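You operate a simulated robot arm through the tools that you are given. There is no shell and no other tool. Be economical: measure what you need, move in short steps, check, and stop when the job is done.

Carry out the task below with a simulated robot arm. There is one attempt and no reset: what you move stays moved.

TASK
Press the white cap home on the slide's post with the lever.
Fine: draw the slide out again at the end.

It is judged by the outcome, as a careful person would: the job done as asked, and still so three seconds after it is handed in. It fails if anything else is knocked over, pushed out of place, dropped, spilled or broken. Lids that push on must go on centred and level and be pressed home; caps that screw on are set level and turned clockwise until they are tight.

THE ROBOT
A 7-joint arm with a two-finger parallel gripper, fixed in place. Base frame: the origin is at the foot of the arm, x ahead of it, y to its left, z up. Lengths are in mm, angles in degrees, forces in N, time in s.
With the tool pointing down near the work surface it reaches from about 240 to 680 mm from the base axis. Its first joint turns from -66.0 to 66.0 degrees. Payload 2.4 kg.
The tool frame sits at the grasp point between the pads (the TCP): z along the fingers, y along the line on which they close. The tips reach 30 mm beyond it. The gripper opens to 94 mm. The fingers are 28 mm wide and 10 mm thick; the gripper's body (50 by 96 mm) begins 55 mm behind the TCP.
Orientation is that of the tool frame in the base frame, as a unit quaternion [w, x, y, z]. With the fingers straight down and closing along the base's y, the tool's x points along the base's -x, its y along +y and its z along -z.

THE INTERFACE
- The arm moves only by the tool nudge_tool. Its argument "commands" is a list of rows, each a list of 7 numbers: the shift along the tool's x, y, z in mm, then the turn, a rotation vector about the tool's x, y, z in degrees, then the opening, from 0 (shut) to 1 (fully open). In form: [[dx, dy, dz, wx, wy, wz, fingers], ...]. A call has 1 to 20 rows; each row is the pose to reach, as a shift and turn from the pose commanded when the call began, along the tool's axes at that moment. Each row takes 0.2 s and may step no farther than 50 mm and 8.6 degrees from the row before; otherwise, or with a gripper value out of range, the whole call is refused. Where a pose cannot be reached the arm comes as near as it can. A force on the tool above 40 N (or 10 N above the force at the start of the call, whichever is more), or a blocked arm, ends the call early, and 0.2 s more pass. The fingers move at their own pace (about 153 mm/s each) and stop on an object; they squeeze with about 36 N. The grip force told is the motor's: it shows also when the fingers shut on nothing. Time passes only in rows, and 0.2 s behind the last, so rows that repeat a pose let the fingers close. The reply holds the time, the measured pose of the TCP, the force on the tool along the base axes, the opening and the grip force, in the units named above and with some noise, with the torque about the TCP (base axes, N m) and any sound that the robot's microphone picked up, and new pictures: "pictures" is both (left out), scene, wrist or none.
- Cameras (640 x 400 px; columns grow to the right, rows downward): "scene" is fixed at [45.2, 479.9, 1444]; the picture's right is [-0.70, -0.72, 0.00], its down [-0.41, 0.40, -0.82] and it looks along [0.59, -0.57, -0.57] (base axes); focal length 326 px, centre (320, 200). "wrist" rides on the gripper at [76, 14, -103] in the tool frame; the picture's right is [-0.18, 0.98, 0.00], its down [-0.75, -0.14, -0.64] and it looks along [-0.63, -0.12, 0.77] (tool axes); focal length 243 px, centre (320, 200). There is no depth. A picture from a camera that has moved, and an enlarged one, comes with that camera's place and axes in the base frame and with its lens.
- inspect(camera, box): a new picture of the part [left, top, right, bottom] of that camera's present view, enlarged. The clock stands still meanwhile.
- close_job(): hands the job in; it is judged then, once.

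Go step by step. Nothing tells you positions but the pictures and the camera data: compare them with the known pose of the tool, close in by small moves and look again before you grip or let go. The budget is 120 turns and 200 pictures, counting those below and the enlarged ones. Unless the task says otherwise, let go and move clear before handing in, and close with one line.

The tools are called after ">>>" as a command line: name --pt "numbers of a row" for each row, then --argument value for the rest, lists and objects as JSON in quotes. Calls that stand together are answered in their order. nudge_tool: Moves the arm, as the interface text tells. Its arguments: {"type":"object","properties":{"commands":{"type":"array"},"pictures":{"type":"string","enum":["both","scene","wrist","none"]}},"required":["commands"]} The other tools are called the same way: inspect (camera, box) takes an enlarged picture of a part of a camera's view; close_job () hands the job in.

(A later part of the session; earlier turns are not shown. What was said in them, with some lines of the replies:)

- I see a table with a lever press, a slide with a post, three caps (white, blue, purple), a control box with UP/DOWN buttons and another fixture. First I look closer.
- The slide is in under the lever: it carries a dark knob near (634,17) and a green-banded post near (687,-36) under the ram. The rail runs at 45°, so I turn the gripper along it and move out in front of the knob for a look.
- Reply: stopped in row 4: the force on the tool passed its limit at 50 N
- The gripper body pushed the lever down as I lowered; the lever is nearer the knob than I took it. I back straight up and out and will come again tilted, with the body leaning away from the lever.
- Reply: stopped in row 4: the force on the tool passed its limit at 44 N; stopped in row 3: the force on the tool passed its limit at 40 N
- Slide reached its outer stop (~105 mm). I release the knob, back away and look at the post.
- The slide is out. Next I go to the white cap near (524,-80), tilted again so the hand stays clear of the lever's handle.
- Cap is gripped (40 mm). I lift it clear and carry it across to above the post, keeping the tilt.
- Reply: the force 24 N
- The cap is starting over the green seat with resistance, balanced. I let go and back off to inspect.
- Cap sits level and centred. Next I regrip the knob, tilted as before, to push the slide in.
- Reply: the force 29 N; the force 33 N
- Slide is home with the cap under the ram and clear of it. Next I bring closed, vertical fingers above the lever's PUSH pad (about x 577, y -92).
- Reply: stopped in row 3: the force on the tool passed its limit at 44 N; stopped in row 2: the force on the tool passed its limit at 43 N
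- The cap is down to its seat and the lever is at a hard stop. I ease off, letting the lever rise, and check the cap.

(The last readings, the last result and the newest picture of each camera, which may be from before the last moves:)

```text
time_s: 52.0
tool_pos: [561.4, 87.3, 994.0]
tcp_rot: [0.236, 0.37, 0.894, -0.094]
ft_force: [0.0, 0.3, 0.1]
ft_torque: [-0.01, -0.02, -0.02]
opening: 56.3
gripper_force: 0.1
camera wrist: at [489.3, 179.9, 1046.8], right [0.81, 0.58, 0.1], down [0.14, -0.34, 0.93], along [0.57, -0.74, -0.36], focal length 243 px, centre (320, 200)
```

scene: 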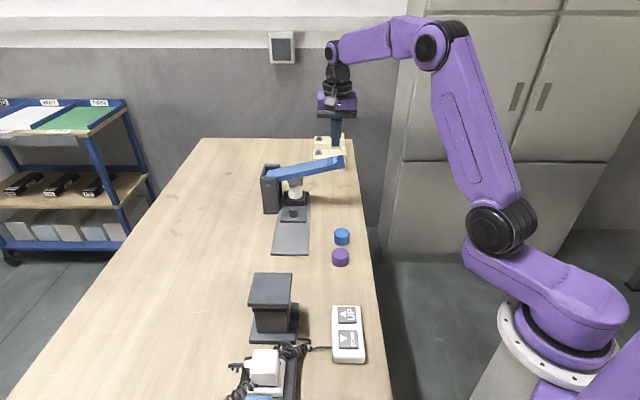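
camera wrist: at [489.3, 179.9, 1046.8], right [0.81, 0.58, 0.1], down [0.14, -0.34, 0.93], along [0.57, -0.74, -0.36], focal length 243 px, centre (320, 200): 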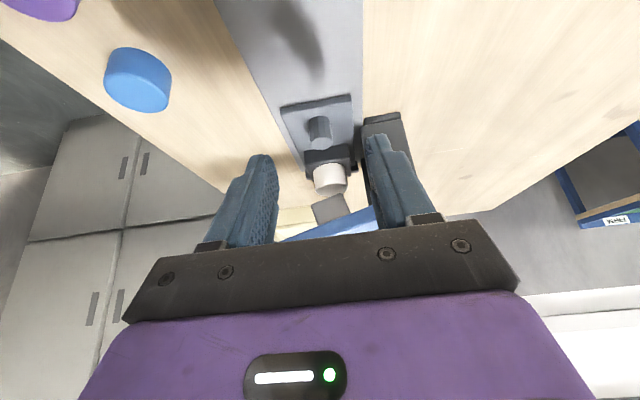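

>>> nudge_tool --pt "-20 -2 38 0 0 0 0.6" --pt "-31 -4 72 0 0 0 0.6" --pt "-37 -4 98 0 0 0 0.6" --pt "-39 -4 108 0 0 0 0.6" --pt "-39 -4 108 0 0 0 0.6" --pictures "wrist"

```text
time_s: 53.2
tool_pos: [619.7, 22.7, 918.4]
tcp_rot: [0.236, 0.371, 0.893, -0.094]
ft_force: [-0.3, 0.9, -0.2]
ft_torque: [0.01, -0.03, 0.03]
opening: 56.2
gripper_force: 0.1
camera wrist: at [546.8, 114.2, 971.5], right [0.81, 0.58, 0.1], down [0.14, -0.34, 0.93], along [0.57, -0.74, -0.36], focal length 243 px, centre (320, 200)
```

wrist: 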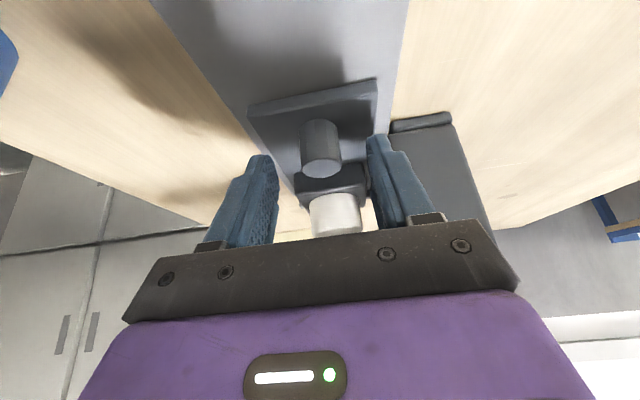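

Knob is between the fingers. I close on it and draw the slide out.

>>> nudge_tool --pt "0.5 0 1.5 0 0 0 0.4" --pt "0.5 0 1.5 0 0 0 0.1" --pt "0.5 0 1.5 0 0 0 0.1" --pt "0.5 0 1.5 0 0 0 0.1" --pictures "none"

>>> nudge_tool --pt "10.5 0 -5.7 0 0 0 0.1" --pt "21 0 -11.4 0 0 0 0.1" --pt "31.5 0 -17 0 0 0 0.1" --pt "42 0 -22.6 0 0 0 0.1" --pt "52.6 0 -28.3 0 0 0 0.1" --pictures "none"

```text
time_s: 54.2
tool_pos: [620.1, 23.1, 917.3]
tcp_rot: [0.235, 0.37, 0.894, -0.094]
ft_force: [6.6, 6.0, -2.9]
ft_torque: [-0.35, 0.15, 0.03]
opening: 23.4
gripper_force: 45.4
```

```text
time_s: 55.4
tool_pos: [578.5, 65.5, 918.0]
tcp_rot: [0.237, 0.372, 0.893, -0.095]
ft_force: [2.5, 2.6, 18.2]
ft_torque: [0.06, 0.85, -0.27]
opening: 23.6
gripper_force: 45.0
```

>>> nudge_tool --pt "10 0 -6.8 0 0 0 0.1" --pt "20 0 -12.2 0 0 0 0.1" --pt "30 0 -17.6 0 0 0 0.1" --pt "38 0 -22 0 0 0 0.1" --pictures "none"

```text
time_s: 56.4
tool_pos: [545.7, 97.5, 917.6]
tcp_rot: [0.236, 0.37, 0.894, -0.094]
ft_force: [3.8, 5.2, 18.6]
ft_torque: [-0.58, 0.14, 0.0]
opening: 23.5
gripper_force: 45.0
```

Slide is fully out. I release, back away and check.

>>> nudge_tool --pt "-0.4 0 -0.8 0 0 0 0.1" --pt "-0.4 0 -0.8 0 0 0 0.6" --pt "-0.4 0 -0.8 0 0 0 0.6" --pt "-0.4 0 -0.8 0 0 0 0.6" --pt "0 0 -35 0 0 0 0.6" --pt "0 0 -75 0 0 0 0.6" --pt "10 0 -115 0 0 0 0.6" --pt "20 0 -155 0 0 0 0.6" --pt "20 0 -155 0 0 0 0.6"

>>> inspect --camera "scene" --box '[265, 170, 335, 240]'

>>> inspect --camera "wrist" --box '[240, 30, 400, 170]'

```text
time_s: 58.4
tool_pos: [478.4, 161.4, 1042.3]
tcp_rot: [0.235, 0.37, 0.894, -0.094]
ft_force: [-0.2, 0.5, -0.3]
ft_torque: [-0.03, 0.0, -0.01]
opening: 56.2
gripper_force: 0.1
camera wrist: at [405.8, 253.3, 1095.3], right [0.81, 0.58, 0.1], down [0.14, -0.34, 0.93], along [0.57, -0.74, -0.36], focal length 243 px, centre (320, 200)
```

scene: 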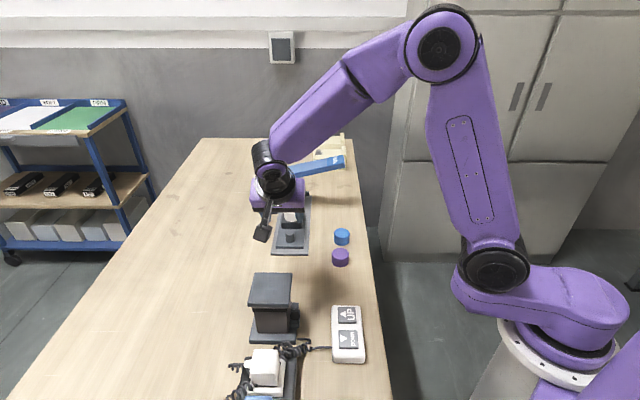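
wrist: 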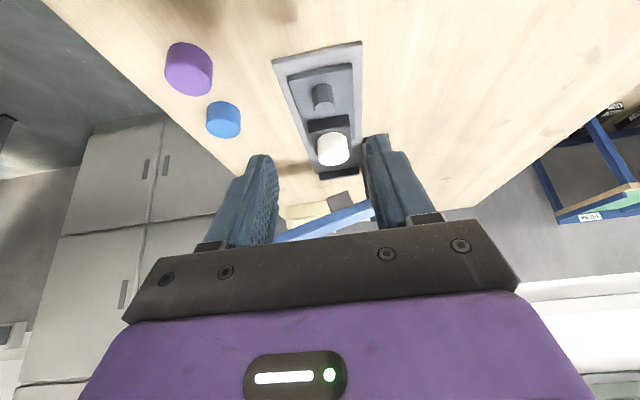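

```text
5.71 times, centred on (300, 205) of scene
camera zoom: at [45.1, 479.9, 1444.0], right [-0.7, -0.72, 0.0], down [-0.41, 0.4, -0.82], along [0.59, -0.57, -0.57], focal length 1863 px, centre (434, 171)
```

zoom: 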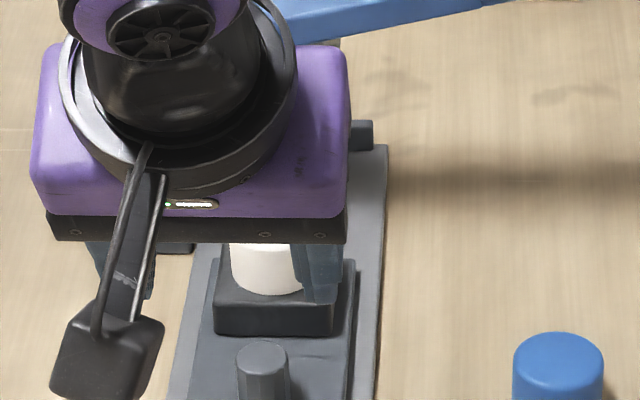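

```text
2.86 times, centred on (320, 100) of wrist
camera zoom: at [405.8, 253.3, 1095.3], right [0.81, 0.58, 0.1], down [0.14, -0.34, 0.93], along [0.57, -0.74, -0.36], focal length 693 px, centre (320, 486)
```

zoom: 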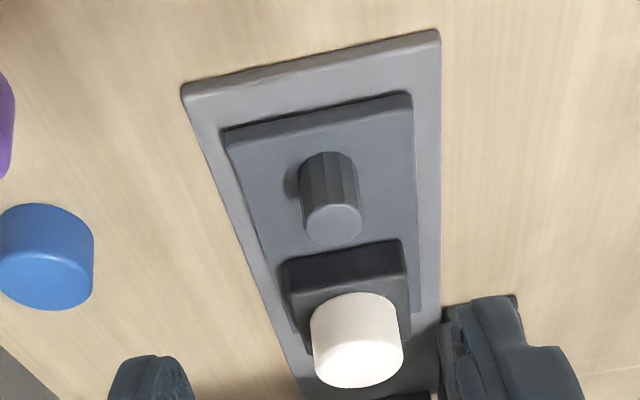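

The cap sits level on its seat with no green showing, the slide is out, the lever is back up and nothing else has moved.

>>> close_job

```text
The job is handed in.
```

The white cap is pressed home on the slide's post with the lever, and the slide is drawn out again to its outer stop. On my first approach to the knob, the gripper pushed the lever down briefly onto the empty post; it sprang back with no visible damage.
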